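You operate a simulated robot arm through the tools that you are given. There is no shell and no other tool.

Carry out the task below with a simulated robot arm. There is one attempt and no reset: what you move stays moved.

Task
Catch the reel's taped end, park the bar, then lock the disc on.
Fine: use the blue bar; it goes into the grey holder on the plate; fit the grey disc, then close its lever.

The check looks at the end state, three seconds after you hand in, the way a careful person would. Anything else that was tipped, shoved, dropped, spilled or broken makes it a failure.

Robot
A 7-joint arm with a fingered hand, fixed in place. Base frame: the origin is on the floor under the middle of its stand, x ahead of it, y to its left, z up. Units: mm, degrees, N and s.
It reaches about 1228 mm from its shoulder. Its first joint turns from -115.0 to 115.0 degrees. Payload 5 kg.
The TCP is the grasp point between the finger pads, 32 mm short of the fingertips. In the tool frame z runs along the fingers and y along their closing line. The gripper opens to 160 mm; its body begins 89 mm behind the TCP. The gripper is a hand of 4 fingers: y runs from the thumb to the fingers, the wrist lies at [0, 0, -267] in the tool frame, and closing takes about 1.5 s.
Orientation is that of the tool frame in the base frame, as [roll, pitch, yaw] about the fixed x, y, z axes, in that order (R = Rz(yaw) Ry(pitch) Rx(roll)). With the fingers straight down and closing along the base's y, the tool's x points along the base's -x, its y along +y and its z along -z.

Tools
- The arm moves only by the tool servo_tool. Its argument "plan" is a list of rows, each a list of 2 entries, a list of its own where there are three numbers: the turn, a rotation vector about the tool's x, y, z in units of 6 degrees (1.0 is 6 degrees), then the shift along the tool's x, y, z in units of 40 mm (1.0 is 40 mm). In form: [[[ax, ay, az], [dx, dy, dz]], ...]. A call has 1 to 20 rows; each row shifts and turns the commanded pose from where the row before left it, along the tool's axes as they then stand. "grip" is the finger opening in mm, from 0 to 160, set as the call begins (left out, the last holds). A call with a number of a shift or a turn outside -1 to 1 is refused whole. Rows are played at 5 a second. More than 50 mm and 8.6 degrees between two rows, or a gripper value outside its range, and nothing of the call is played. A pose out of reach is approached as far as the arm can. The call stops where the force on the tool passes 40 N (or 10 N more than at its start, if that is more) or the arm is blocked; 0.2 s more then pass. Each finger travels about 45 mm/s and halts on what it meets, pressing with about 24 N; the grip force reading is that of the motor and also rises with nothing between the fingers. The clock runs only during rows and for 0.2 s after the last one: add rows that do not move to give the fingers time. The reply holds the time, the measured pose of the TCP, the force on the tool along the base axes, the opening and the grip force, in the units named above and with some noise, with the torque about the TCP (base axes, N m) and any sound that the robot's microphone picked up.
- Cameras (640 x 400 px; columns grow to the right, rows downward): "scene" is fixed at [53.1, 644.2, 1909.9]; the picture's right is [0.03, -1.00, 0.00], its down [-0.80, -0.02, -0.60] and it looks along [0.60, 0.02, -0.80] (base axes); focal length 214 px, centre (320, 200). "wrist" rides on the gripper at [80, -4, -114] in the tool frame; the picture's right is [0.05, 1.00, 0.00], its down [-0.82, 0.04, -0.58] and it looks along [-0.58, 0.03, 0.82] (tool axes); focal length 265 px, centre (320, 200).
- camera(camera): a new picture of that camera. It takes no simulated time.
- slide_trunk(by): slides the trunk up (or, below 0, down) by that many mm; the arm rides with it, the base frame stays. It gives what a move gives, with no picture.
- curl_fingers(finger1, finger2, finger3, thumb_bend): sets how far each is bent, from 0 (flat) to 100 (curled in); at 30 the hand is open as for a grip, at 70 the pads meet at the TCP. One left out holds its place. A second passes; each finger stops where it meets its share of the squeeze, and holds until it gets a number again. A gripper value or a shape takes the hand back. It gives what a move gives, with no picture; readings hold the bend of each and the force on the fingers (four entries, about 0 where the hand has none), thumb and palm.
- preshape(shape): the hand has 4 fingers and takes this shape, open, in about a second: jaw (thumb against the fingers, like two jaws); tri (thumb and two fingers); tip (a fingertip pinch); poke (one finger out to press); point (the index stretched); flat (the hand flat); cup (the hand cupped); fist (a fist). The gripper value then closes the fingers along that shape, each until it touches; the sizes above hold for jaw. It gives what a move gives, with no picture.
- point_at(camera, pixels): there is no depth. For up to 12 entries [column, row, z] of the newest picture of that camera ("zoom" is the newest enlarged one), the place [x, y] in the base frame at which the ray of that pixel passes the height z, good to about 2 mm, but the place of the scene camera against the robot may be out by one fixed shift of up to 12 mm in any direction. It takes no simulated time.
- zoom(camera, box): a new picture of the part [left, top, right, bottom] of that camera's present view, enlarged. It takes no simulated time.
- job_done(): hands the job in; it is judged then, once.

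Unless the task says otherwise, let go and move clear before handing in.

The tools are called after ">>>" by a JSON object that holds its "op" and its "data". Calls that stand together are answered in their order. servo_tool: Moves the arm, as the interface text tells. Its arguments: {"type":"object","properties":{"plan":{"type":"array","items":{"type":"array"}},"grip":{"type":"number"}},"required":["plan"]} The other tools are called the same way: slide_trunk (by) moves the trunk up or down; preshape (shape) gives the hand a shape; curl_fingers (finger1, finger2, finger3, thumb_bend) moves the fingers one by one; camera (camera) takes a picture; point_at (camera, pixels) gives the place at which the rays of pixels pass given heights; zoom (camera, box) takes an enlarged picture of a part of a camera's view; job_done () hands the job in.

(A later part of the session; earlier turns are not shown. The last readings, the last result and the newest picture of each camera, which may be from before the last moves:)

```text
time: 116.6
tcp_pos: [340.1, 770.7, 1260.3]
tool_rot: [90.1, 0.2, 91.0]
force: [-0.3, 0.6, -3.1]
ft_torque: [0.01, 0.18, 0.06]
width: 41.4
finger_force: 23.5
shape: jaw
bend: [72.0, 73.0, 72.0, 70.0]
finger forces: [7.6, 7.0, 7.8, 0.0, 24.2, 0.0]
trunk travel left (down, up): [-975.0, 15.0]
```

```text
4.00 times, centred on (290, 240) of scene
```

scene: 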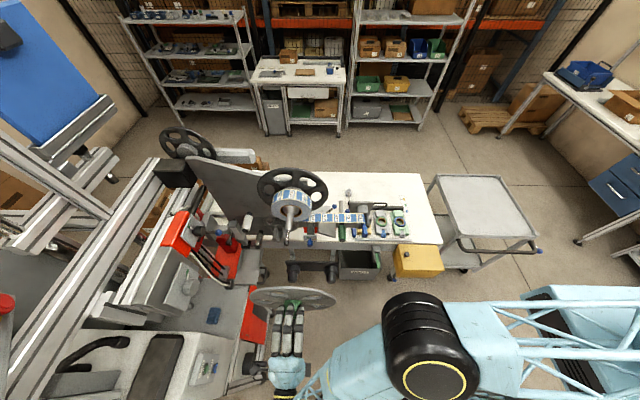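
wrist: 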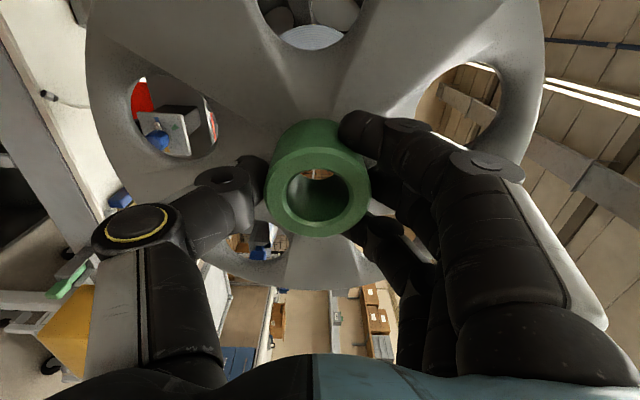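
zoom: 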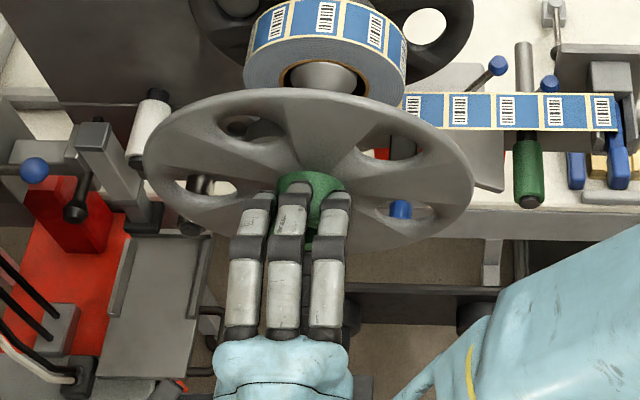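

The ball is visible inside the bore (zoom 312,220), well centred vertically but about 3 mm to −y of the bore axis. I'll shift −3 mm in y and continue onto the shaft.

>>> {"op": "servo_tool", "data": {"plan": [[[0, 0, 0], [-0.07, 0, 0]], [[0, 0, 0], [-0.004, 0, 0.2]], [[0, 0, 0], [-0.004, 0, 0.25]], [[0, 0, 0], [-0.004, 0, 0.25]], [[0, 0, 0], [0, 0, 0]], [[0, 0, 0], [0, 0, 0]]]}}

>>> {"op": "zoom", "data": {"camera": "wrist", "box": [255, 105, 385, 245]}}

>>> {"op": "zoom", "data": {"camera": "scene", "box": [250, 190, 330, 290]}}

```text
time: 118.0
tcp_pos: [366.8, 766.0, 1262.2]
tool_rot: [90.1, 0.2, 91.0]
force: [-0.1, -0.3, -3.6]
ft_torque: [0.03, 0.16, 0.03]
width: 41.3
finger_force: 24.0
shape: jaw
bend: [72.0, 73.0, 72.0, 70.0]
finger forces: [7.6, 7.0, 7.9, 0.0, 24.1, 0.0]
trunk travel left (down, up): [-975.0, 15.0]
```

```text
2.86 times, centred on (320, 175) of wrist
```

zoom: 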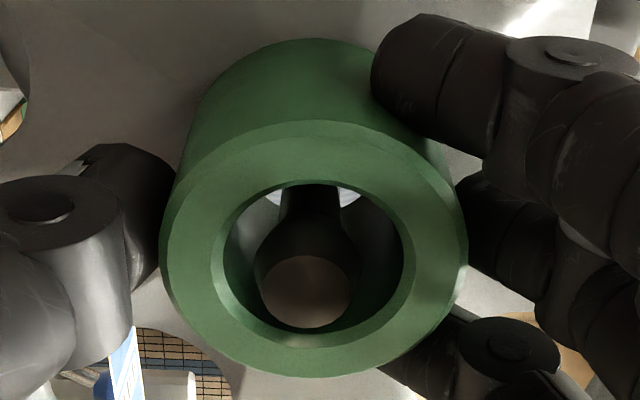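

```text
4.00 times, centred on (290, 240) of scene
```

zoom: 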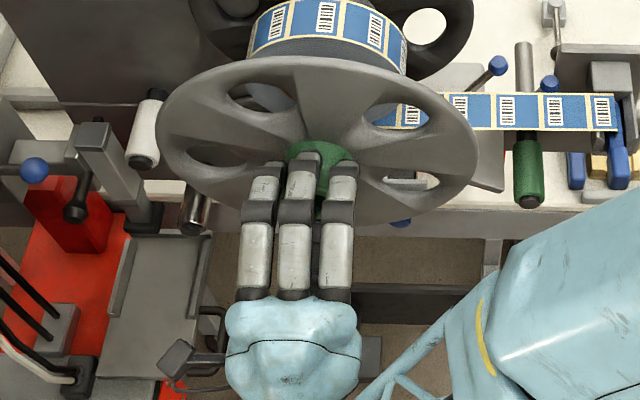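

Ball and bore are aligned to ~1.5 mm. Continuing to slide on, watching for contact with the reel face.

>>> {"op": "servo_tool", "data": {"plan": [[[0, 0, 0], [-0.03, -0.03, 0.2]], [[0, 0, 0], [-0.004, 0, 0.25]], [[0, 0, 0], [-0.004, 0, 0.25]], [[0, 0, 0], [-0.004, 0, 0.2]], [[0, 0, 0], [0, 0, 0]]]}}

>>> {"op": "camera", "data": {"camera": "wrist"}}

>>> {"op": "zoom", "data": {"camera": "scene", "box": [250, 180, 330, 280]}}

```text
time: 119.2
tcp_pos: [403.3, 766.5, 1260.3]
tool_rot: [90.2, 0.1, 91.0]
force: [-2.0, 5.8, -1.3]
ft_torque: [0.06, 0.09, 0.12]
width: 41.5
finger_force: 24.1
shape: jaw
bend: [72.0, 73.0, 72.0, 70.0]
finger forces: [9.6, 7.7, 7.5, 0.0, 23.2, 0.0]
trunk travel left (down, up): [-975.0, 15.0]
```

```text
taken
```

wrist: 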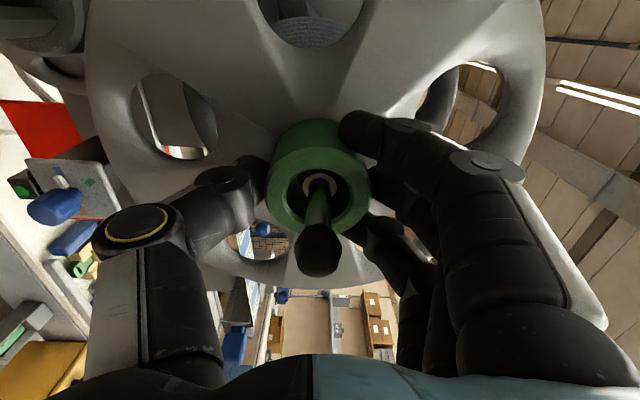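

```text
4.00 times, centred on (290, 230) of scene
```

zoom: 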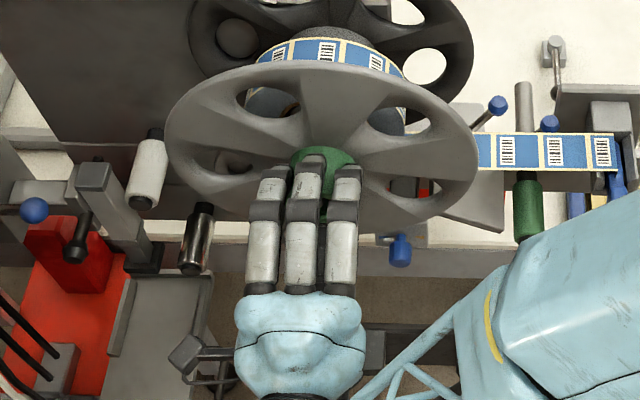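

A +5.8 N lateral force: the bore is now touching the shaft on its +y wall, so I over-corrected. Let me zoom to judge centring.

>>> {"op": "zoom", "data": {"camera": "wrist", "box": [255, 105, 385, 285]}}

```text
2.22 times, centred on (320, 195) of wrist
```

zoom: 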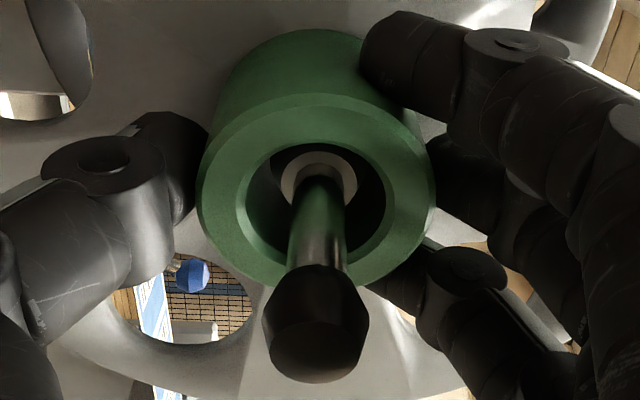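

>>> {"op": "servo_tool", "data": {"plan": [[[0, 0, 0], [0.06, 0, 0]], [[0, 0, 0], [0, 0, 0]]]}}

```text
time: 119.8
tcp_pos: [404.1, 766.2, 1259.6]
tool_rot: [90.3, 0.2, 90.8]
force: [0.6, -0.6, -4.1]
ft_torque: [0.01, 0.15, 0.01]
width: 41.2
finger_force: 23.9
shape: jaw
bend: [72.0, 73.0, 72.0, 70.0]
finger forces: [7.8, 7.0, 8.1, 0.1, 23.9, 0.0]
trunk travel left (down, up): [-975.0, 15.0]
```

Force back to just the weight. Adding 1.5 mm more in +y and continuing forward gently.

>>> {"op": "servo_tool", "data": {"plan": [[[0, 0, 0], [0.04, 0, 0.1]], [[0, 0, 0], [-0.002, 0, 0.12]], [[0, 0, 0], [0, 0, 0]]]}}

>>> {"op": "zoom", "data": {"camera": "scene", "box": [250, 180, 330, 280]}}

>>> {"op": "zoom", "data": {"camera": "wrist", "box": [255, 105, 385, 285]}}

```text
time: 120.6
tcp_pos: [412.3, 768.5, 1259.3]
tool_rot: [90.2, 0.2, 91.1]
force: [0.5, -0.6, -3.5]
ft_torque: [0.02, 0.16, -0.02]
width: 41.4
finger_force: 23.8
shape: jaw
bend: [72.0, 73.0, 72.0, 70.0]
finger forces: [7.8, 7.0, 8.2, 0.0, 24.0, 0.0]
trunk travel left (down, up): [-975.0, 15.0]
```

```text
4.00 times, centred on (290, 230) of scene
```

zoom: 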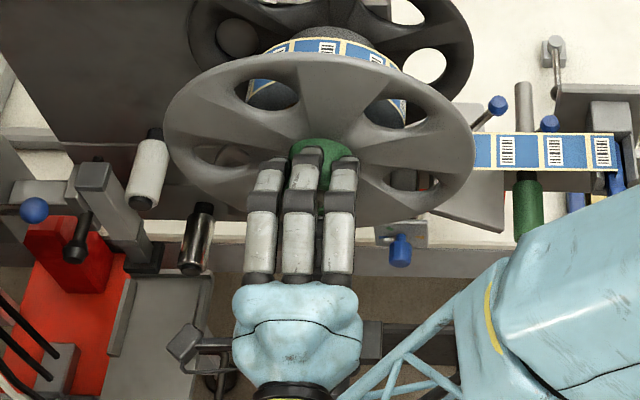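

```text
2.22 times, centred on (320, 195) of wrist
```

zoom: 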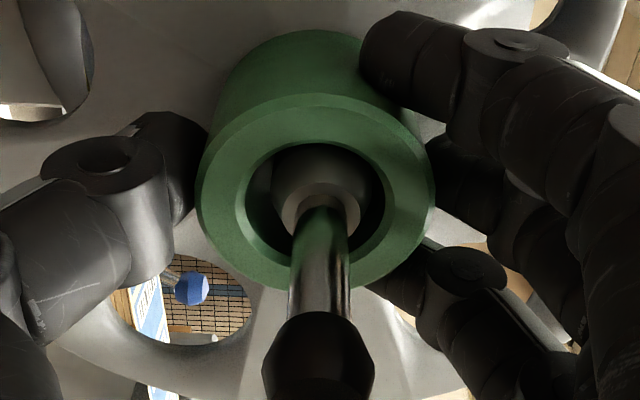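

The shaft end is now right at the hub mouth and centred. Advancing in ~4 mm steps until it meets the reel face.

>>> {"op": "servo_tool", "data": {"plan": [[[0, 0, 0], [-0.002, 0, 0.1]], [[0, 0, 0], [0, 0, 0]]]}}

>>> {"op": "servo_tool", "data": {"plan": [[[0, 0, 0], [-0.002, 0, 0.1]], [[0, 0, 0], [0, 0, 0]]]}}

>>> {"op": "zoom", "data": {"camera": "wrist", "box": [255, 105, 385, 285]}}

>>> {"op": "zoom", "data": {"camera": "scene", "box": [250, 180, 330, 280]}}

```text
time: 121.2
tcp_pos: [416.4, 768.8, 1260.0]
tool_rot: [90.2, 0.2, 91.0]
force: [-0.8, -0.1, -2.9]
ft_torque: [0.02, 0.16, -0.02]
width: 41.5
finger_force: 23.9
shape: jaw
bend: [72.0, 73.0, 72.0, 70.0]
finger forces: [7.8, 7.0, 8.0, 0.1, 24.0, 0.0]
trunk travel left (down, up): [-975.0, 15.0]
```

```text
time: 121.8
tcp_pos: [419.8, 768.7, 1259.5]
tool_rot: [90.2, 0.2, 91.1]
force: [0.3, 0.0, -3.9]
ft_torque: [0.02, 0.18, 0.03]
width: 41.4
finger_force: 24.2
shape: jaw
bend: [72.0, 73.0, 72.0, 70.0]
finger forces: [7.8, 7.0, 8.2, 0.1, 24.0, 0.0]
trunk travel left (down, up): [-975.0, 15.0]
```

```text
2.22 times, centred on (320, 195) of wrist
```

zoom: 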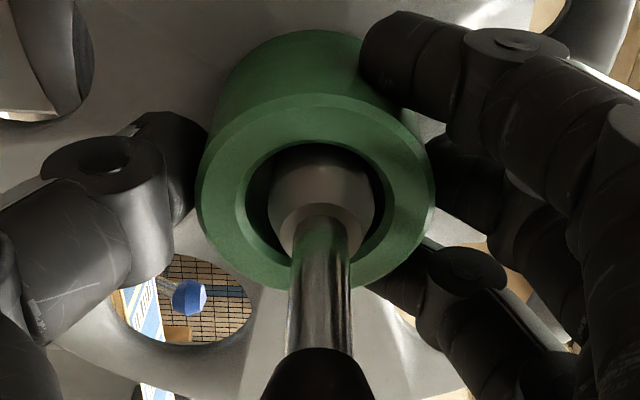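

```text
4.00 times, centred on (290, 230) of scene
```

zoom: 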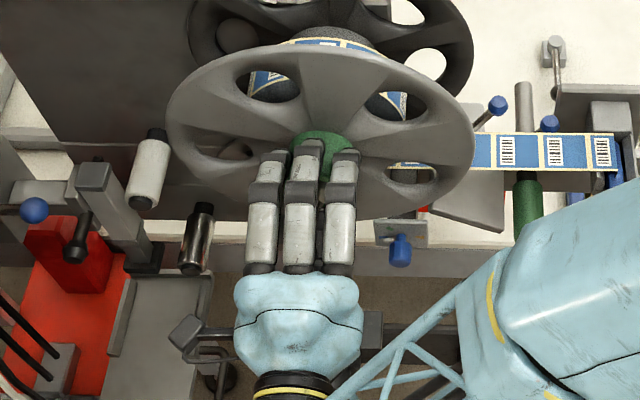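

>>> {"op": "servo_tool", "data": {"plan": [[[0, 0, 0], [-0.002, 0, 0.08]], [[0, 0, 0], [0, 0, 0]]]}}

>>> {"op": "servo_tool", "data": {"plan": [[[0, 0, 0], [-0.002, 0, 0.08]], [[0, 0, 0], [0, 0, 0]]]}}

>>> {"op": "zoom", "data": {"camera": "wrist", "box": [255, 105, 385, 285]}}

>>> {"op": "zoom", "data": {"camera": "scene", "box": [250, 180, 330, 280]}}

```text
time: 122.4
tcp_pos: [422.0, 768.5, 1260.1]
tool_rot: [90.2, 0.2, 91.0]
force: [0.3, 0.0, -3.7]
ft_torque: [0.04, 0.14, 0.03]
width: 41.2
finger_force: 23.8
shape: jaw
bend: [72.0, 73.0, 72.0, 70.0]
finger forces: [7.8, 7.0, 8.2, 0.1, 24.0, 0.1]
trunk travel left (down, up): [-975.0, 15.0]
```

```text
time: 123.0
tcp_pos: [425.8, 768.7, 1260.8]
tool_rot: [90.1, 0.2, 91.1]
force: [-0.1, 0.3, -3.7]
ft_torque: [0.0, 0.17, 0.0]
width: 41.2
finger_force: 24.3
shape: jaw
bend: [72.0, 73.0, 72.0, 70.0]
finger forces: [7.8, 7.0, 8.0, 0.0, 23.9, 0.0]
trunk travel left (down, up): [-975.0, 15.0]
```

```text
2.22 times, centred on (320, 195) of wrist
```

zoom: 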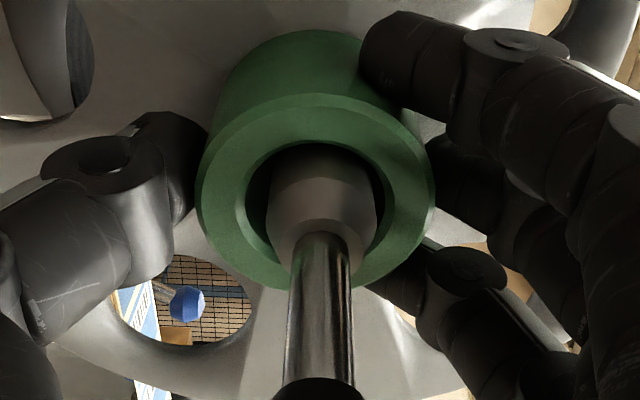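

```text
4.00 times, centred on (290, 230) of scene
```

zoom: 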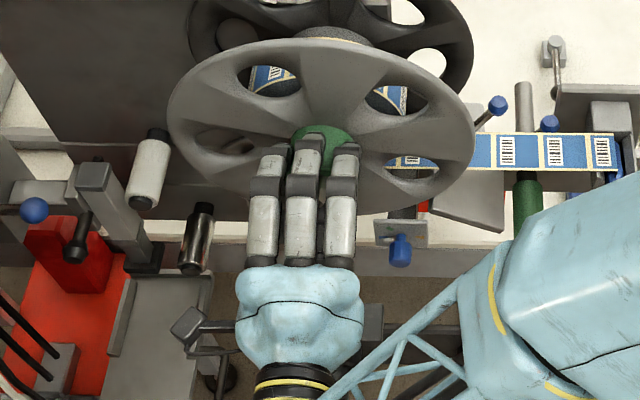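

Still no contact; the ball is about 12 mm from the palm. Two more small steps.

>>> {"op": "servo_tool", "data": {"plan": [[[0, 0, 0], [-0.002, 0, 0.07]], [[0, 0, 0], [0, 0, 0]]]}}

>>> {"op": "servo_tool", "data": {"plan": [[[0, 0, 0], [-0.002, 0, 0.06]], [[0, 0, 0], [0, 0, 0]]]}}

>>> {"op": "camera", "data": {"camera": "wrist"}}

>>> {"op": "zoom", "data": {"camera": "scene", "box": [260, 180, 320, 240]}}

```text
time: 123.6
tcp_pos: [427.2, 769.2, 1260.7]
tool_rot: [90.1, 0.2, 91.0]
force: [-2.6, 0.4, -1.3]
ft_torque: [0.01, 0.0, 0.04]
width: 41.5
finger_force: 24.1
shape: jaw
bend: [72.0, 73.0, 72.0, 70.0]
finger forces: [8.4, 7.5, 8.4, 0.0, 23.4, 0.0]
trunk travel left (down, up): [-975.0, 15.0]
```

```text
time: 124.2
tcp_pos: [429.2, 768.9, 1259.7]
tool_rot: [90.0, 0.1, 91.0]
force: [-8.8, 2.1, 0.0]
ft_torque: [0.03, -0.19, 0.14]
width: 41.5
finger_force: 23.7
shape: jaw
bend: [72.0, 74.0, 72.0, 70.0]
finger forces: [9.9, 8.6, 8.3, 0.0, 23.8, 0.1]
trunk travel left (down, up): [-975.0, 15.0]
```

```text
taken
```

wrist: 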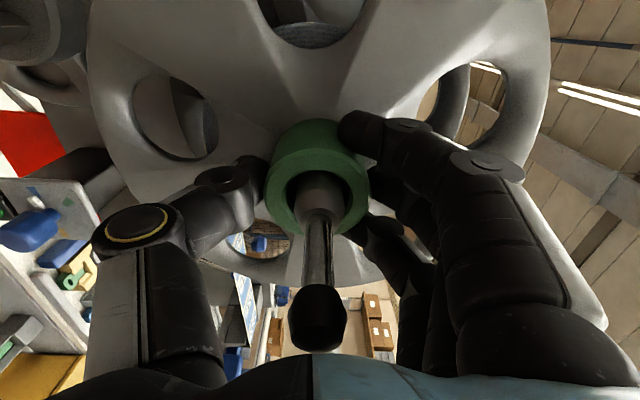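

```text
6.67 times, centred on (290, 210) of scene
```

zoom: 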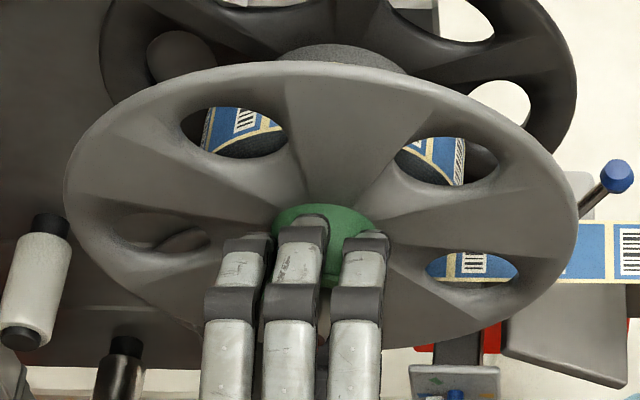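

Contact at TCP x≈427 (−8.8 N axial, weight now carried by the shaft): the disc is seated. Opening the hand and checking that the disc stays.

>>> {"op": "servo_tool", "data": {"plan": [[[0, 0, 0], [0, 0, 0]], [[0, 0, 0], [0, 0, 0]], [[0, 0, 0], [0, 0, 0]], [[0, 0, 0], [0, 0, 0]], [[0, 0, 0], [0, 0, 0]]], "grip": 115}}

>>> {"op": "camera", "data": {"camera": "wrist"}}

>>> {"op": "zoom", "data": {"camera": "scene", "box": [260, 180, 320, 240]}}

```text
time: 125.4
tcp_pos: [431.6, 769.0, 1259.5]
tool_rot: [90.2, 0.3, 91.0]
force: [0.3, -0.1, -1.0]
ft_torque: [0.03, 0.0, 0.03]
width: 114.5
finger_force: 0.2
shape: jaw
bend: [65.0, 65.0, 65.0, 62.0]
finger forces: [0.0, 0.0, 0.1, 0.0, 0.1, 0.0]
trunk travel left (down, up): [-975.0, 15.0]
```

```text
taken
```

wrist: 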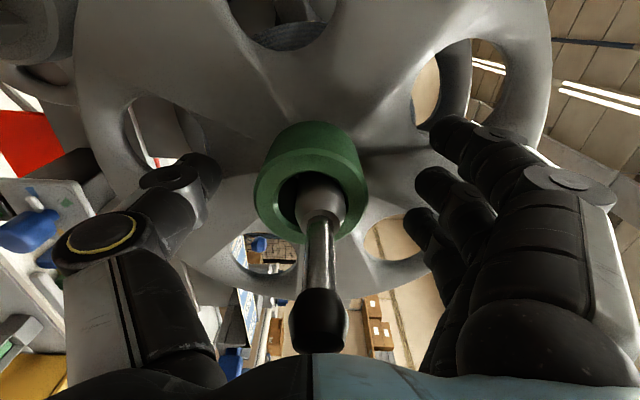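

```text
6.67 times, centred on (290, 210) of scene
```

zoom: 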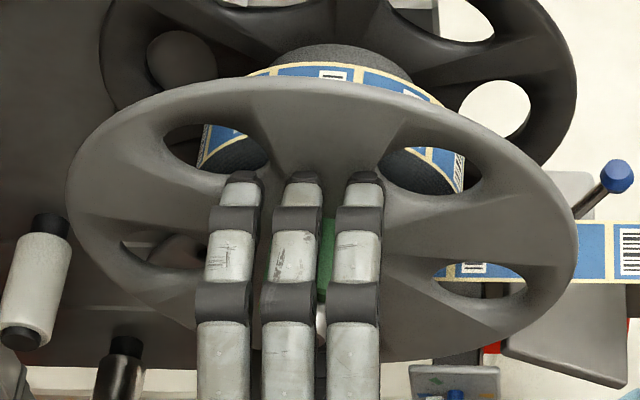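

The disc hangs on the shaft. Retreating straight back along −x clear of the spindle nose.

>>> {"op": "servo_tool", "data": {"plan": [[[0, 0, 0], [0, 0, -0.5]], [[0, 0, 0], [0.01, 0, -0.8]], [[0, 0, 0], [0.01, 0, -0.9]], [[0, 0, 0], [0.01, 0, -0.9]], [[0, 0, 0], [0.01, 0, -0.9]], [[0, 0, 0], [0.01, 0, -0.9]], [[0, 0, 0], [0, 0, 0]]]}}

>>> {"op": "camera", "data": {"camera": "wrist"}}

>>> {"op": "zoom", "data": {"camera": "scene", "box": [250, 180, 330, 260]}}

```text
time: 127.0
tcp_pos: [236.8, 765.2, 1258.7]
tool_rot: [90.2, 0.2, 91.0]
force: [1.1, -0.3, -0.8]
ft_torque: [0.04, -0.02, -0.02]
width: 114.6
finger_force: 0.0
shape: jaw
bend: [65.0, 65.0, 65.0, 62.0]
finger forces: [0.1, 0.0, 0.0, 0.1, 0.0, 0.0]
trunk travel left (down, up): [-975.0, 15.0]
```

```text
taken
```

wrist: 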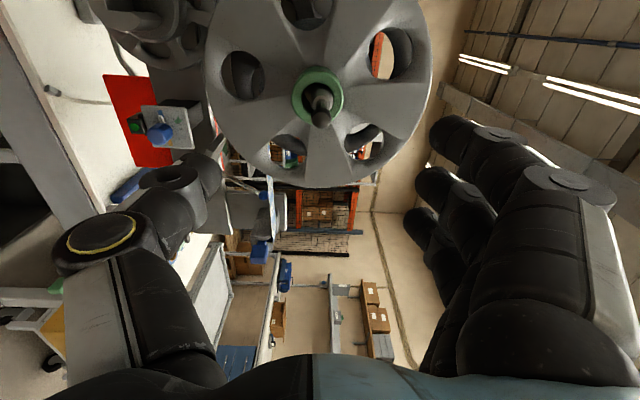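

```text
5.00 times, centred on (290, 220) of scene
```

zoom: 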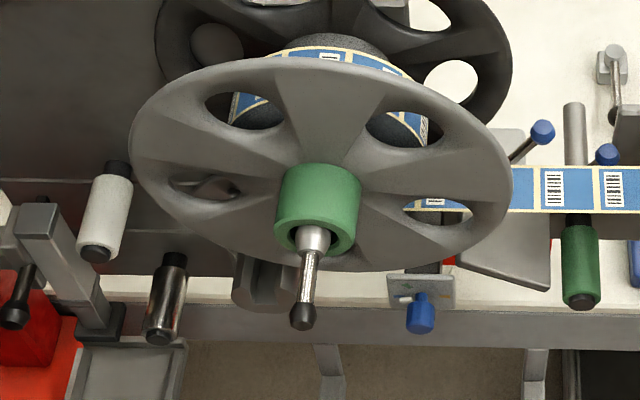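

The disc sits on the shaft. Now a close look at the nose to understand the lever.

>>> {"op": "zoom", "data": {"camera": "wrist", "box": [280, 55, 360, 145]}}

>>> {"op": "zoom", "data": {"camera": "scene", "box": [275, 210, 305, 250]}}

```text
4.44 times, centred on (320, 100) of wrist
```

zoom: 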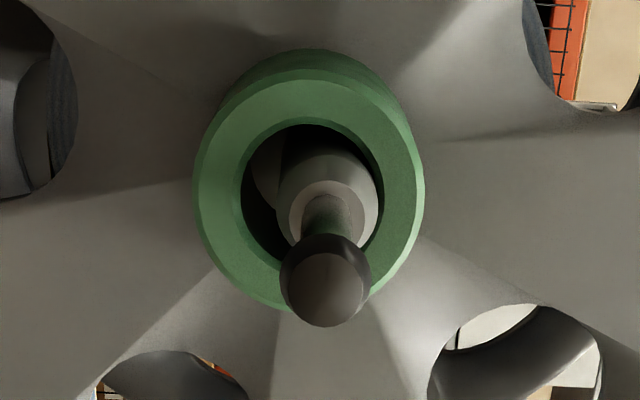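

```text
10.00 times, centred on (290, 230) of scene
```

zoom: 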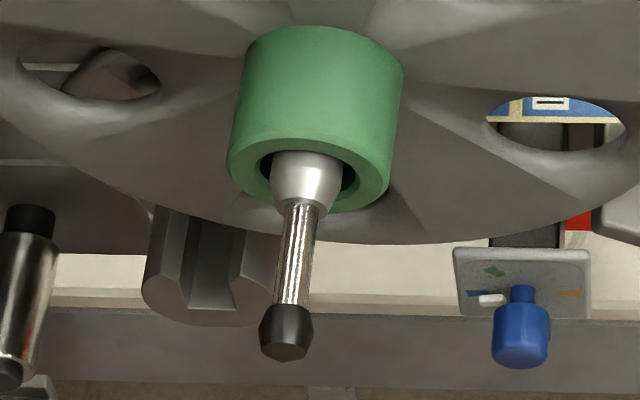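

>>> {"op": "zoom", "data": {"camera": "scene", "box": [280, 222, 300, 244]}}

>>> {"op": "zoom", "data": {"camera": "wrist", "box": [305, 80, 340, 125]}}

```text
16.00 times, centred on (290, 233) of scene
```

zoom: 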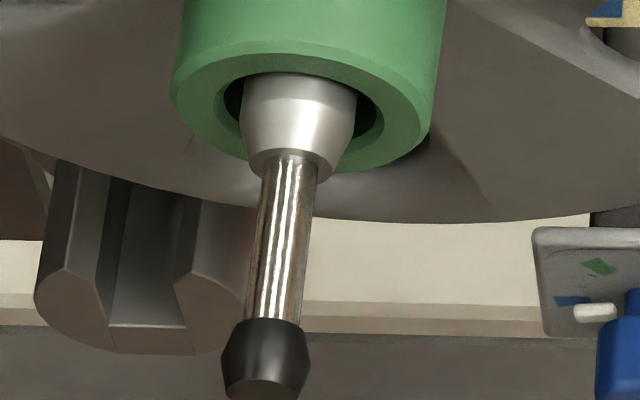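

```text
8.89 times, centred on (322, 102) of wrist
```

zoom: 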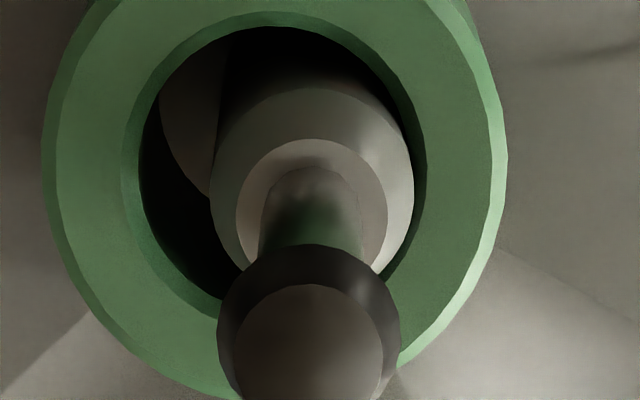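

The nose carries a rod with a black knob, in line with the shaft — this is the locking lever in its open position. I'll pinch the knob with the 'tip' shape and test which way it swings.

>>> {"op": "preshape", "data": {"shape": "tip"}}

>>> {"op": "servo_tool", "data": {"plan": [[[0, 0, 0], [0.085, 0.025, 0.5]], [[0, 0, 0], [0, 0, 0.7]], [[0, 0, 0], [0, 0, 0.7]], [[0, 0, 0], [0, 0, 0.55]], [[0, 0, 0], [0, 0, 0]], [[0, 0, 0], [0, 0, 0]]]}}

>>> {"op": "camera", "data": {"camera": "wrist"}}

>>> {"op": "zoom", "data": {"camera": "scene", "box": [250, 190, 330, 290]}}

```text
time: 127.9
tcp_pos: [235.9, 765.3, 1259.1]
tool_rot: [90.1, 0.2, 91.0]
force: [-0.6, 0.2, 0.1]
ft_torque: [0.01, 0.01, 0.01]
width: 160.0
finger_force: 0.1
shape: tip
bend: [1.0, 30.0, 1.0, 30.0]
finger forces: [0.0, 0.0, 0.0, 0.0, 0.1, 0.0]
trunk travel left (down, up): [-975.0, 15.0]
```

```text
time: 129.3
tcp_pos: [332.9, 771.4, 1261.3]
tool_rot: [90.1, 0.2, 91.0]
force: [-0.1, 0.5, 1.2]
ft_torque: [0.0, -0.01, -0.03]
width: 159.8
finger_force: 0.0
shape: tip
bend: [1.0, 30.0, 1.0, 30.0]
finger forces: [0.1, 0.0, 0.0, 0.0, 0.0, 0.0]
trunk travel left (down, up): [-975.0, 15.0]
```

```text
taken
```

wrist: 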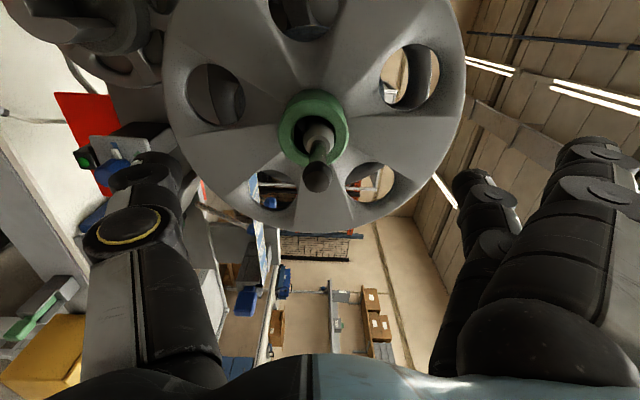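

```text
4.00 times, centred on (290, 240) of scene
```

zoom: 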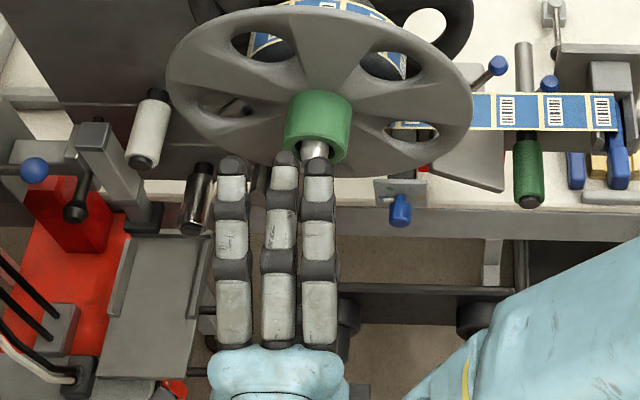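

The knob is centred in the opening (wrist 317,178). Closing the pinch on it.

>>> {"op": "servo_tool", "data": {"plan": [[[0, 0, 0], [0, 0, 0]], [[0, 0, 0], [0, 0, 0]], [[0, 0, 0], [0, 0, 0]], [[0, 0, 0], [0, 0, 0]], [[0, 0, 0], [0, 0, 0]], [[0, 0, 0], [0, 0, 0]], [[0, 0, 0], [0, 0, 0]], [[0, 0, 0], [0, 0, 0]], [[0, 0, 0], [0, 0, 0]], [[0, 0, 0], [0, 0, 0]]], "grip": 0}}

>>> {"op": "camera", "data": {"camera": "wrist"}}

>>> {"op": "zoom", "data": {"camera": "wrist", "box": [240, 80, 420, 280]}}

```text
time: 131.5
tcp_pos: [333.3, 771.8, 1262.0]
tool_rot: [90.1, 0.1, 91.0]
force: [-1.1, 0.7, 0.4]
ft_torque: [0.0, -0.02, 0.0]
width: 9.4
finger_force: 24.0
shape: tip
bend: [23.0, 71.0, 23.0, 70.0]
finger forces: [0.1, 17.5, 0.0, 0.0, 16.8, 0.0]
trunk travel left (down, up): [-975.0, 15.0]
```

```text
taken
```

wrist: 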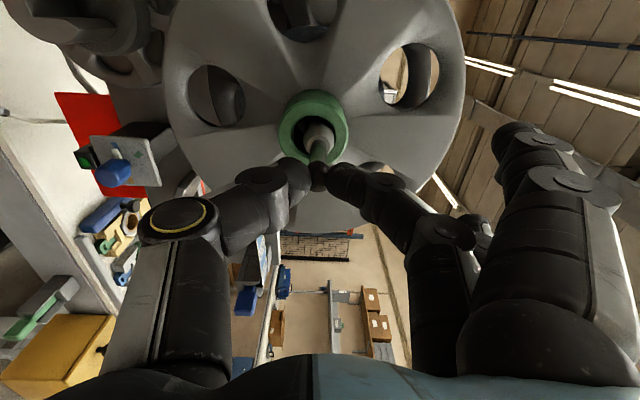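

```text
2.00 times, centred on (330, 180) of wrist
```

zoom: 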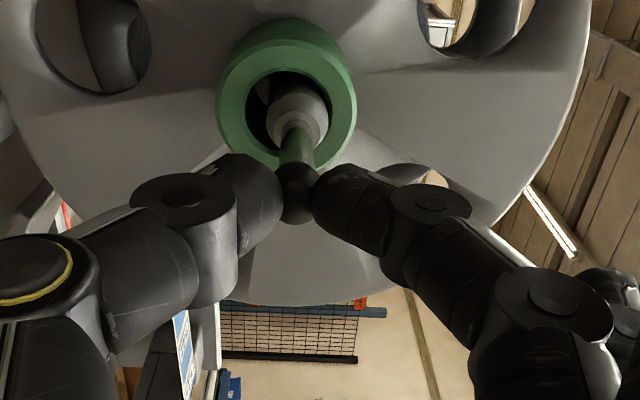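

The knob is pinched (17 N). Testing compliance: 4 mm up.

>>> {"op": "servo_tool", "data": {"plan": [[[0, 0, 0], [0, 0.1, 0]], [[0, 0, 0], [0, 0, 0]]]}}

```text
time: 132.1
tcp_pos: [332.2, 773.1, 1264.4]
tool_rot: [90.3, 0.2, 91.1]
force: [-5.3, -1.4, -10.1]
ft_torque: [-0.04, 0.3, -0.04]
width: 8.4
finger_force: 23.8
shape: tip
bend: [28.0, 71.0, 28.0, 70.0]
finger forces: [0.1, 14.3, 0.1, 0.0, 25.9, 0.1]
trunk travel left (down, up): [-975.0, 15.0]
```

Upward is stiff (−10 N). Now testing downward from neutral.

>>> {"op": "servo_tool", "data": {"plan": [[[0, 0, 0], [0, -0.1, 0]], [[0, 0, 0], [0, 0, 0]], [[0, 0, 0], [0, -0.1, 0]], [[0, 0, 0], [0, 0, 0]]]}}

```text
time: 133.1
tcp_pos: [331.9, 773.6, 1257.3]
tool_rot: [90.1, 0.2, 91.0]
force: [-7.7, 3.8, 1.3]
ft_torque: [-0.01, -0.13, 0.09]
width: 9.0
finger_force: 24.3
shape: tip
bend: [28.0, 72.0, 28.0, 70.0]
finger forces: [0.0, 25.2, 0.0, 0.0, 18.5, 0.0]
trunk travel left (down, up): [-975.0, 15.0]
```

>>> {"op": "zoom", "data": {"camera": "wrist", "box": [240, 80, 420, 280]}}

>>> {"op": "zoom", "data": {"camera": "scene", "box": [270, 200, 310, 250]}}

```text
2.00 times, centred on (330, 180) of wrist
```

zoom: 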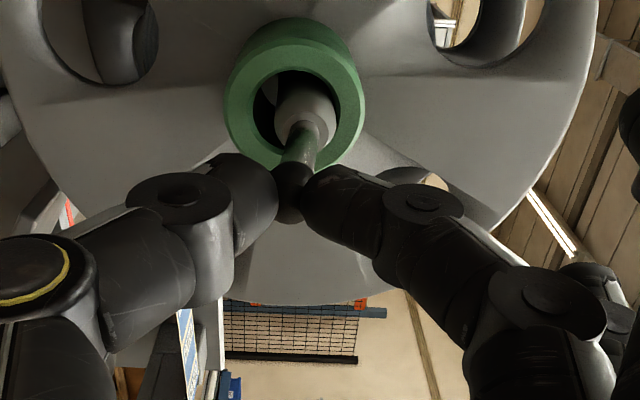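

```text
8.00 times, centred on (290, 225) of scene
```

zoom: 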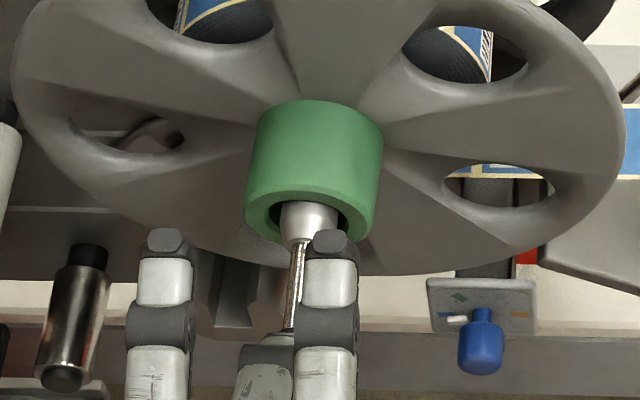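

The lever swings downward (knob moved down relative to the hub with almost no vertical force). To follow that arc I'll re-grip with the pinch axis along y: release, back off, and roll the hand 90°.

>>> {"op": "servo_tool", "data": {"plan": [[[0, 0, 0], [0, 0, 0]], [[0, 0, 0], [0, 0, 0]], [[0, 0, 0], [0, 0, 0]], [[0, 0, 0], [0, 0, 0]], [[0, 0, 0], [0, 0, 0]], [[0, 0, 0], [0, 0, -0.6]], [[0, 0, 0], [0, 0, -0.9]], [[0, 0, 0], [0, 0, -0.9]], [[0, 0, 0], [0, 0, 0]]], "grip": 90}}

>>> {"op": "zoom", "data": {"camera": "wrist", "box": [260, 50, 380, 170]}}

>>> {"op": "zoom", "data": {"camera": "scene", "box": [270, 200, 310, 250]}}

```text
time: 135.1
tcp_pos: [237.2, 770.3, 1256.2]
tool_rot: [90.2, 0.2, 90.9]
force: [0.1, -0.2, 0.2]
ft_torque: [-0.02, 0.01, 0.0]
width: 89.0
finger_force: 0.0
shape: tip
bend: [1.0, 72.0, 1.0, 70.0]
finger forces: [0.1, 0.1, 0.0, 0.1, 0.0, 0.1]
trunk travel left (down, up): [-975.0, 15.0]
```

```text
3.33 times, centred on (320, 110) of wrist
```

zoom: 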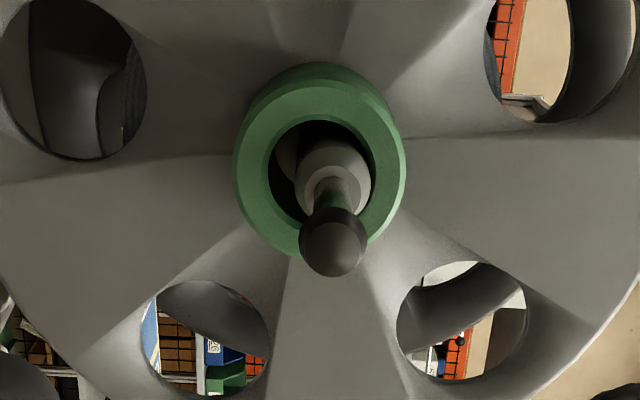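

```text
8.00 times, centred on (290, 225) of scene
```

zoom: 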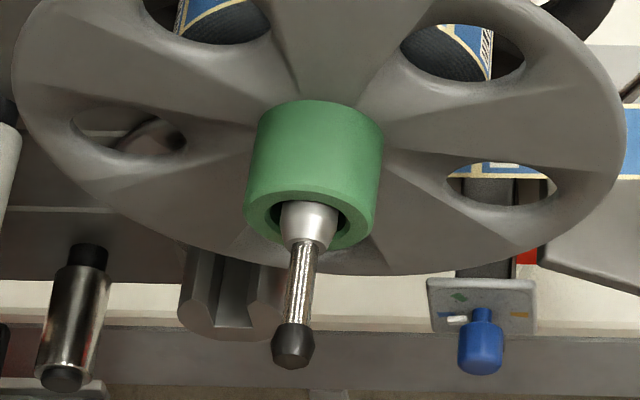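

On release the lever sprang back in line, so it has a detent or spring. I'll roll the hand 90° about its axis so the pinch axis is along y.

>>> {"op": "servo_tool", "data": {"plan": [[[0, 0, 1], [0, 0, 0]], [[0, 0, 1], [0, 0, 0]], [[0, 0, 1], [0, 0, 0]], [[0, 0, 1], [0, 0, 0]], [[0, 0, 1], [0, 0, 0]], [[0, 0, 1], [0, 0, 0]], [[0, 0, 1], [0, 0, 0]], [[0, 0, 1], [0, 0, 0]]]}}

>>> {"op": "camera", "data": {"camera": "scene"}}

>>> {"op": "camera", "data": {"camera": "wrist"}}

```text
time: 136.9
tcp_pos: [238.4, 770.0, 1258.3]
tool_rot: [90.1, -48.0, 90.7]
force: [-0.1, -0.9, -0.2]
ft_torque: [-0.03, 0.0, -0.04]
width: 89.0
finger_force: 0.0
shape: tip
bend: [1.0, 72.0, 1.0, 70.0]
finger forces: [0.1, 0.1, 0.0, 0.0, 0.0, 0.0]
trunk travel left (down, up): [-975.0, 15.0]
```

```text
taken
```

scene: 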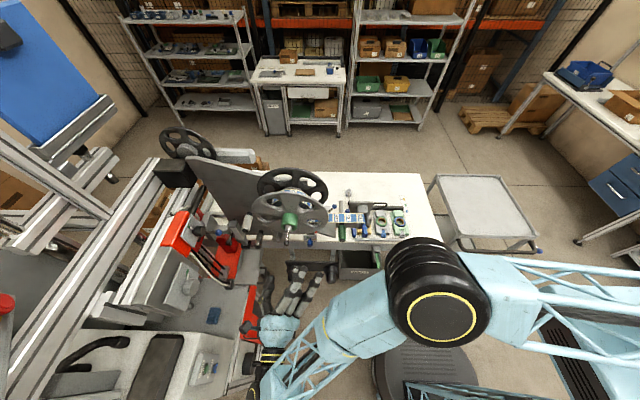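

```text
taken
```

wrist: 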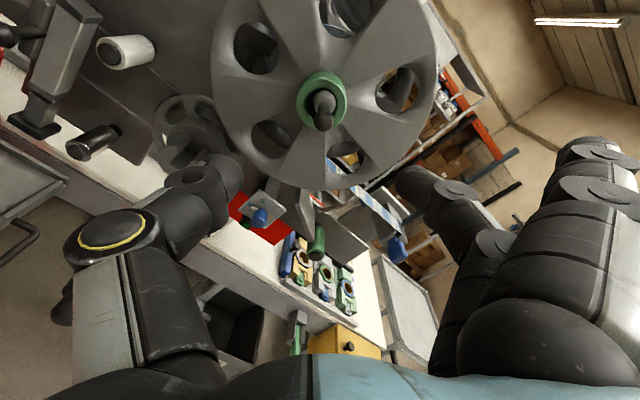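

Rolling smoothly. Completing the remaining 42°.

>>> {"op": "servo_tool", "data": {"plan": [[[0, 0, 1], [0, 0, 0]], [[0, 0, 1], [0, 0, 0]], [[0, 0, 1], [0, 0, 0]], [[0, 0, 1], [0, 0, 0]], [[0, 0, 1], [0, 0, 0]], [[0, 0, 1], [0, 0, 0]], [[0, 0, 1], [0, 0, 0]], [[0, 0, 0], [0, 0, 0]]]}}

>>> {"op": "camera", "data": {"camera": "wrist"}}

>>> {"op": "zoom", "data": {"camera": "wrist", "box": [250, 50, 400, 200]}}

```text
time: 138.7
tcp_pos: [237.0, 769.6, 1257.0]
tool_rot: [140.3, -89.8, 40.8]
force: [-0.6, -0.2, 0.4]
ft_torque: [-0.01, 0.03, -0.03]
width: 88.8
finger_force: 0.1
shape: tip
bend: [1.0, 72.0, 1.0, 70.0]
finger forces: [0.1, 0.0, 0.1, 0.1, 0.0, 0.0]
trunk travel left (down, up): [-975.0, 15.0]
```

```text
taken
```

wrist: 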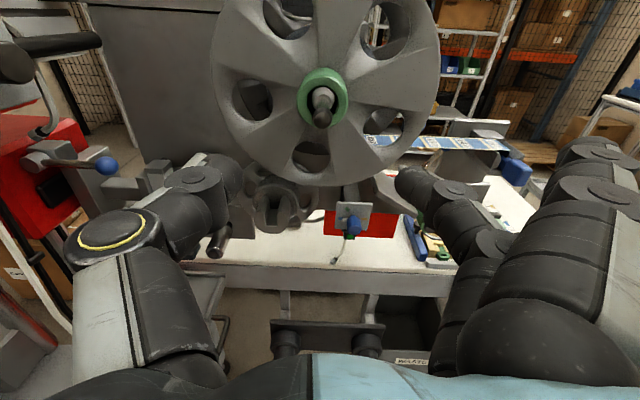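

```text
2.67 times, centred on (325, 125) of wrist
```

zoom: 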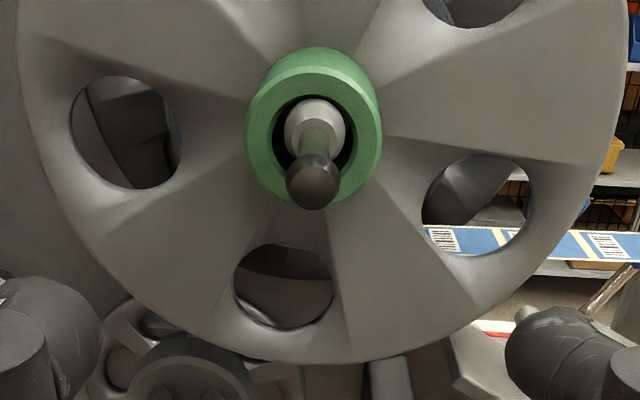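

Now I have an upright view: knob at zoom (313,182). Approaching it with a small offset correction and pinching from the sides.

>>> {"op": "servo_tool", "data": {"plan": [[[0, 0, 0], [0.1, 0.055, 0.5]], [[0, 0, 0], [0, 0, 0.7]], [[0, 0, 0], [0, 0, 0.7]], [[0, 0, 0], [0, 0, 0.55]], [[0, 0, 0], [0, 0, 0]], [[0, 0, 0], [0, 0, 0]]]}}

>>> {"op": "camera", "data": {"camera": "wrist"}}

>>> {"op": "zoom", "data": {"camera": "wrist", "box": [240, 100, 400, 260]}}

```text
time: 140.1
tcp_pos: [337.1, 768.8, 1262.2]
tool_rot: [127.6, -89.7, 53.3]
force: [0.3, 0.2, 0.5]
ft_torque: [-0.03, 0.0, -0.03]
width: 88.9
finger_force: 0.1
shape: tip
bend: [1.0, 72.0, 1.0, 70.0]
finger forces: [0.0, 0.0, 0.0, 0.0, 0.0, 0.0]
trunk travel left (down, up): [-975.0, 15.0]
```

```text
taken
```

wrist: 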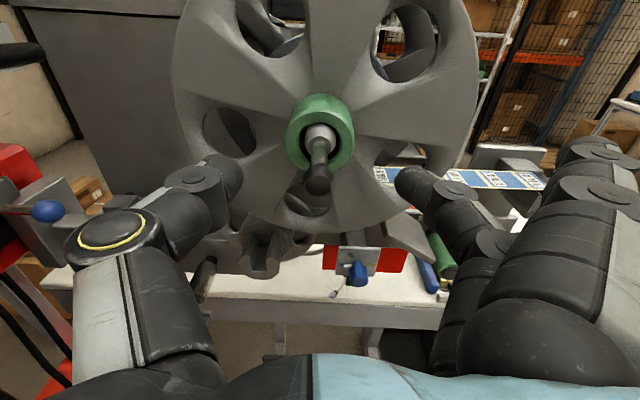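

```text
2.50 times, centred on (320, 180) of wrist
```

zoom: 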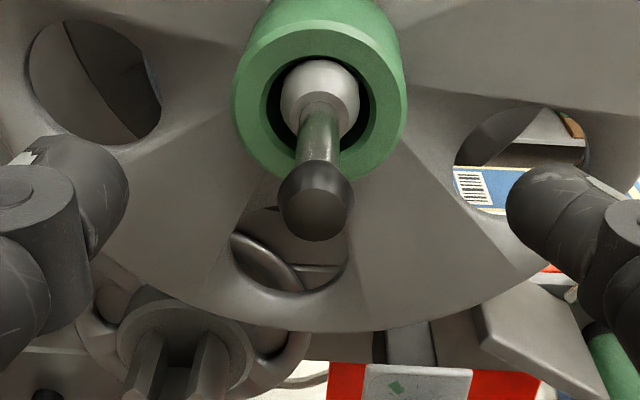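

Knob is centred between thumb and finger. Closing the pinch.

>>> {"op": "servo_tool", "data": {"plan": [[[0, 0, 0], [0, 0, 0]], [[0, 0, 0], [0, 0, 0]], [[0, 0, 0], [0, 0, 0]], [[0, 0, 0], [0, 0, 0]], [[0, 0, 0], [0, 0, 0]], [[0, 0, 0], [0, 0, 0]], [[0, 0, 0], [0, 0, 0]], [[0, 0, 0], [0, 0, 0]]], "grip": 0}}

>>> {"op": "zoom", "data": {"camera": "wrist", "box": [240, 100, 400, 260]}}

```text
time: 141.9
tcp_pos: [336.6, 769.3, 1262.3]
tool_rot: [127.6, -89.7, 53.3]
force: [-0.7, -0.4, 0.8]
ft_torque: [0.0, -0.04, 0.0]
width: 12.0
finger_force: 23.8
shape: tip
bend: [27.0, 71.0, 27.0, 70.0]
finger forces: [0.0, 19.5, 0.0, 0.0, 18.9, 0.0]
trunk travel left (down, up): [-975.0, 15.0]
```

```text
2.50 times, centred on (320, 180) of wrist
```

zoom: 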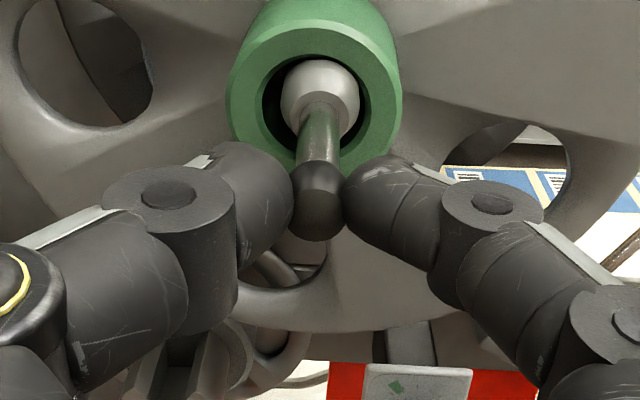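

Pinched evenly (19 N each). Driving the knob down along the arc in small steps.

>>> {"op": "servo_tool", "data": {"plan": [[[0, 0, 0], [-0.12, 0, 0.005]], [[0, 0, 0], [-0.12, 0, 0.015]], [[0, 0, 0], [0, 0, 0]]]}}

>>> {"op": "zoom", "data": {"camera": "wrist", "box": [240, 100, 400, 260]}}

```text
time: 142.7
tcp_pos: [336.8, 769.6, 1252.2]
tool_rot: [128.5, -89.8, 52.4]
force: [2.4, -2.6, 3.6]
ft_torque: [-0.01, -0.21, -0.09]
width: 11.4
finger_force: 24.3
shape: tip
bend: [28.0, 71.0, 28.0, 70.0]
finger forces: [0.0, 20.4, 0.0, 0.1, 17.8, 0.0]
trunk travel left (down, up): [-975.0, 15.0]
```

```text
2.50 times, centred on (320, 180) of wrist
```

zoom: 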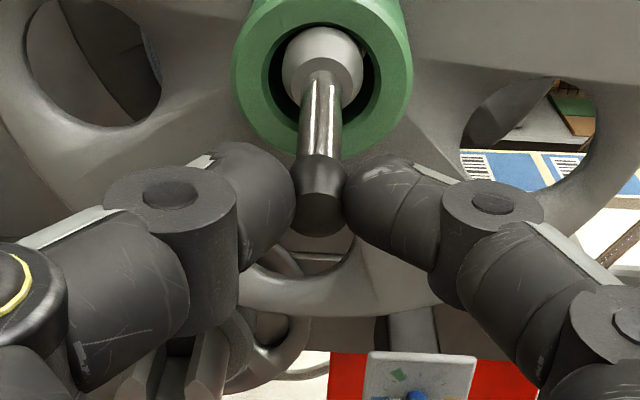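

The rod is clearly tilting down with only ~4 N. Following the arc further.

>>> {"op": "servo_tool", "data": {"plan": [[[0, 0, 0], [-0.24, 0, 0.064]], [[0, 0, 0], [-0.225, 0, 0.105]], [[0, 0, 0], [0, 0, 0]]]}}

>>> {"op": "zoom", "data": {"camera": "wrist", "box": [240, 100, 400, 260]}}

```text
time: 143.5
tcp_pos: [341.6, 770.0, 1233.8]
tool_rot: [130.2, -89.8, 50.7]
force: [-3.4, -3.2, -0.4]
ft_torque: [-0.01, -0.09, -0.06]
width: 10.5
finger_force: 24.3
shape: tip
bend: [28.0, 71.0, 28.0, 70.0]
finger forces: [0.1, 20.6, 0.0, 0.0, 16.8, 0.1]
trunk travel left (down, up): [-975.0, 15.0]
```

```text
2.50 times, centred on (320, 180) of wrist
```

zoom: 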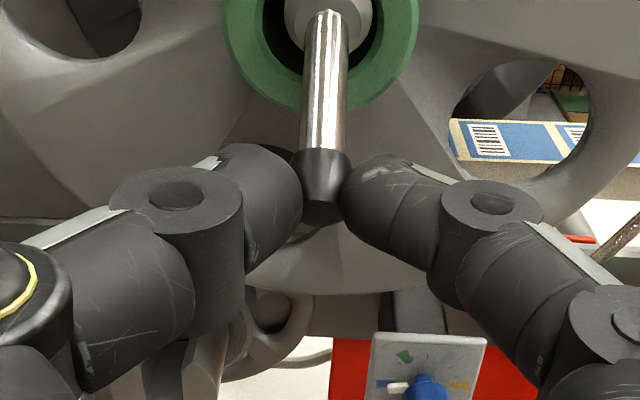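

>>> {"op": "servo_tool", "data": {"plan": [[[0, 0, 0], [-0.2025, 0, 0.13]], [[0, 0, 0], [-0.1775, 0, 0.17]], [[0, 0, 0], [0, 0, 0]]]}}

>>> {"op": "zoom", "data": {"camera": "wrist", "box": [240, 80, 400, 260]}}

```text
time: 144.3
tcp_pos: [353.9, 769.7, 1218.0]
tool_rot: [126.4, -89.7, 54.7]
force: [-7.1, -3.9, -6.7]
ft_torque: [0.01, 0.07, -0.11]
width: 10.4
finger_force: 24.5
shape: tip
bend: [28.0, 72.0, 28.0, 70.0]
finger forces: [0.0, 20.2, 0.1, 0.0, 15.9, 0.0]
trunk travel left (down, up): [-975.0, 15.0]
```

```text
2.22 times, centred on (320, 170) of wrist
```

zoom: 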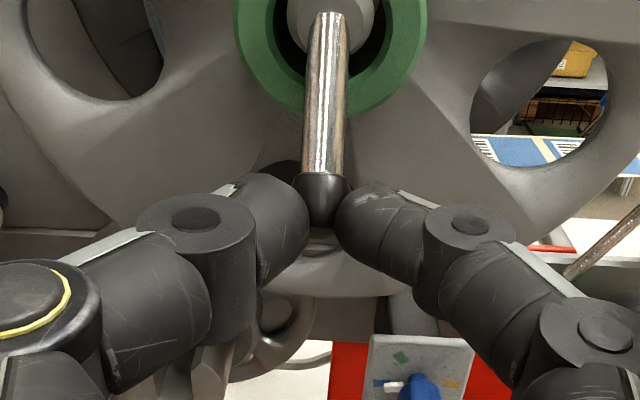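

The outward-radial force suggests a slightly larger pivot radius; adjusting the arc and continuing.

>>> {"op": "servo_tool", "data": {"plan": [[[0, 0, 0], [-0.15, 0, 0.12]], [[0, 0, 0], [-0.13, 0, 0.18]], [[0, 0, 0], [0, 0, 0]]]}}

>>> {"op": "zoom", "data": {"camera": "wrist", "box": [240, 80, 400, 260]}}

```text
time: 145.1
tcp_pos: [367.7, 769.4, 1207.1]
tool_rot: [129.3, -89.9, 51.7]
force: [0.3, 0.1, -0.8]
ft_torque: [-0.04, 0.01, 0.0]
width: 7.3
finger_force: 24.1
shape: tip
bend: [28.0, 72.0, 28.0, 72.0]
finger forces: [0.0, 0.0, 0.1, 0.0, 0.0, 0.0]
trunk travel left (down, up): [-975.0, 15.0]
```

```text
2.22 times, centred on (320, 170) of wrist
```

zoom: 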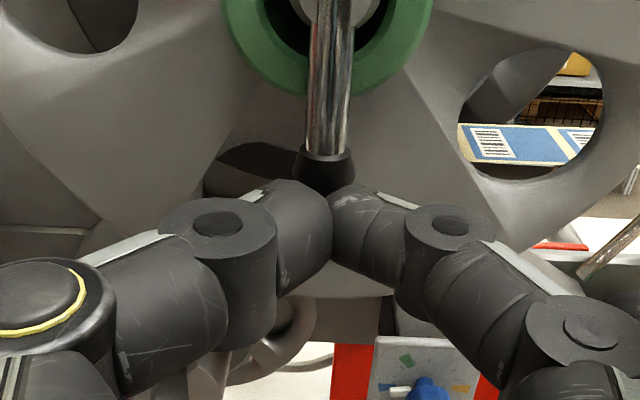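

The knob slipped from the pinch, and the lever appears to have swung further by itself. I'll back off and look at its state.

>>> {"op": "servo_tool", "data": {"plan": [[[0, 0, 0], [0, 0, -0.5]], [[0, 0, 0], [0, 0, -0.9]], [[0, 0, 0], [0, 0, -0.9]], [[0, 0, 0], [0, 0, 0]]]}}

>>> {"op": "camera", "data": {"camera": "wrist"}}

>>> {"op": "zoom", "data": {"camera": "wrist", "box": [250, 50, 400, 200]}}

>>> {"op": "zoom", "data": {"camera": "scene", "box": [270, 195, 310, 245]}}

```text
time: 146.1
tcp_pos: [276.4, 767.6, 1207.8]
tool_rot: [129.5, -89.6, 51.5]
force: [-0.2, 1.0, 0.1]
ft_torque: [0.02, 0.03, 0.04]
width: 7.1
finger_force: 24.1
shape: tip
bend: [28.0, 72.0, 28.0, 72.0]
finger forces: [0.1, 0.0, 0.1, 0.1, 0.0, 0.1]
trunk travel left (down, up): [-975.0, 15.0]
```

```text
taken
```

wrist: 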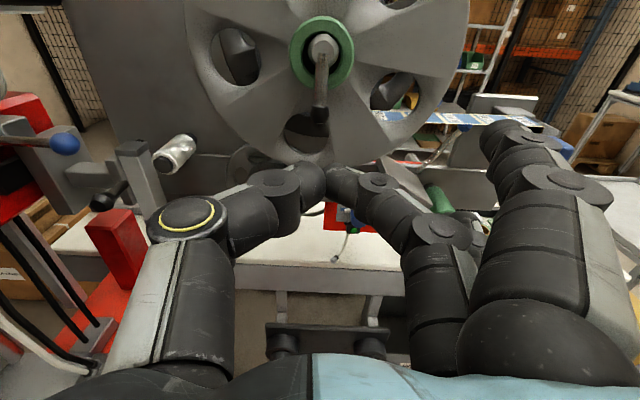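

```text
2.67 times, centred on (325, 125) of wrist
```

zoom: 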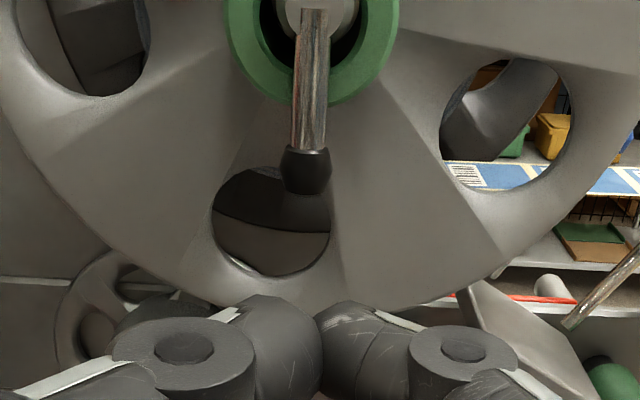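

```text
8.00 times, centred on (290, 220) of scene
```

zoom: 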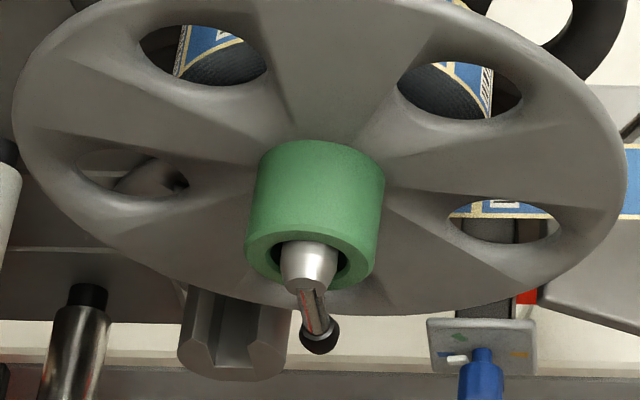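

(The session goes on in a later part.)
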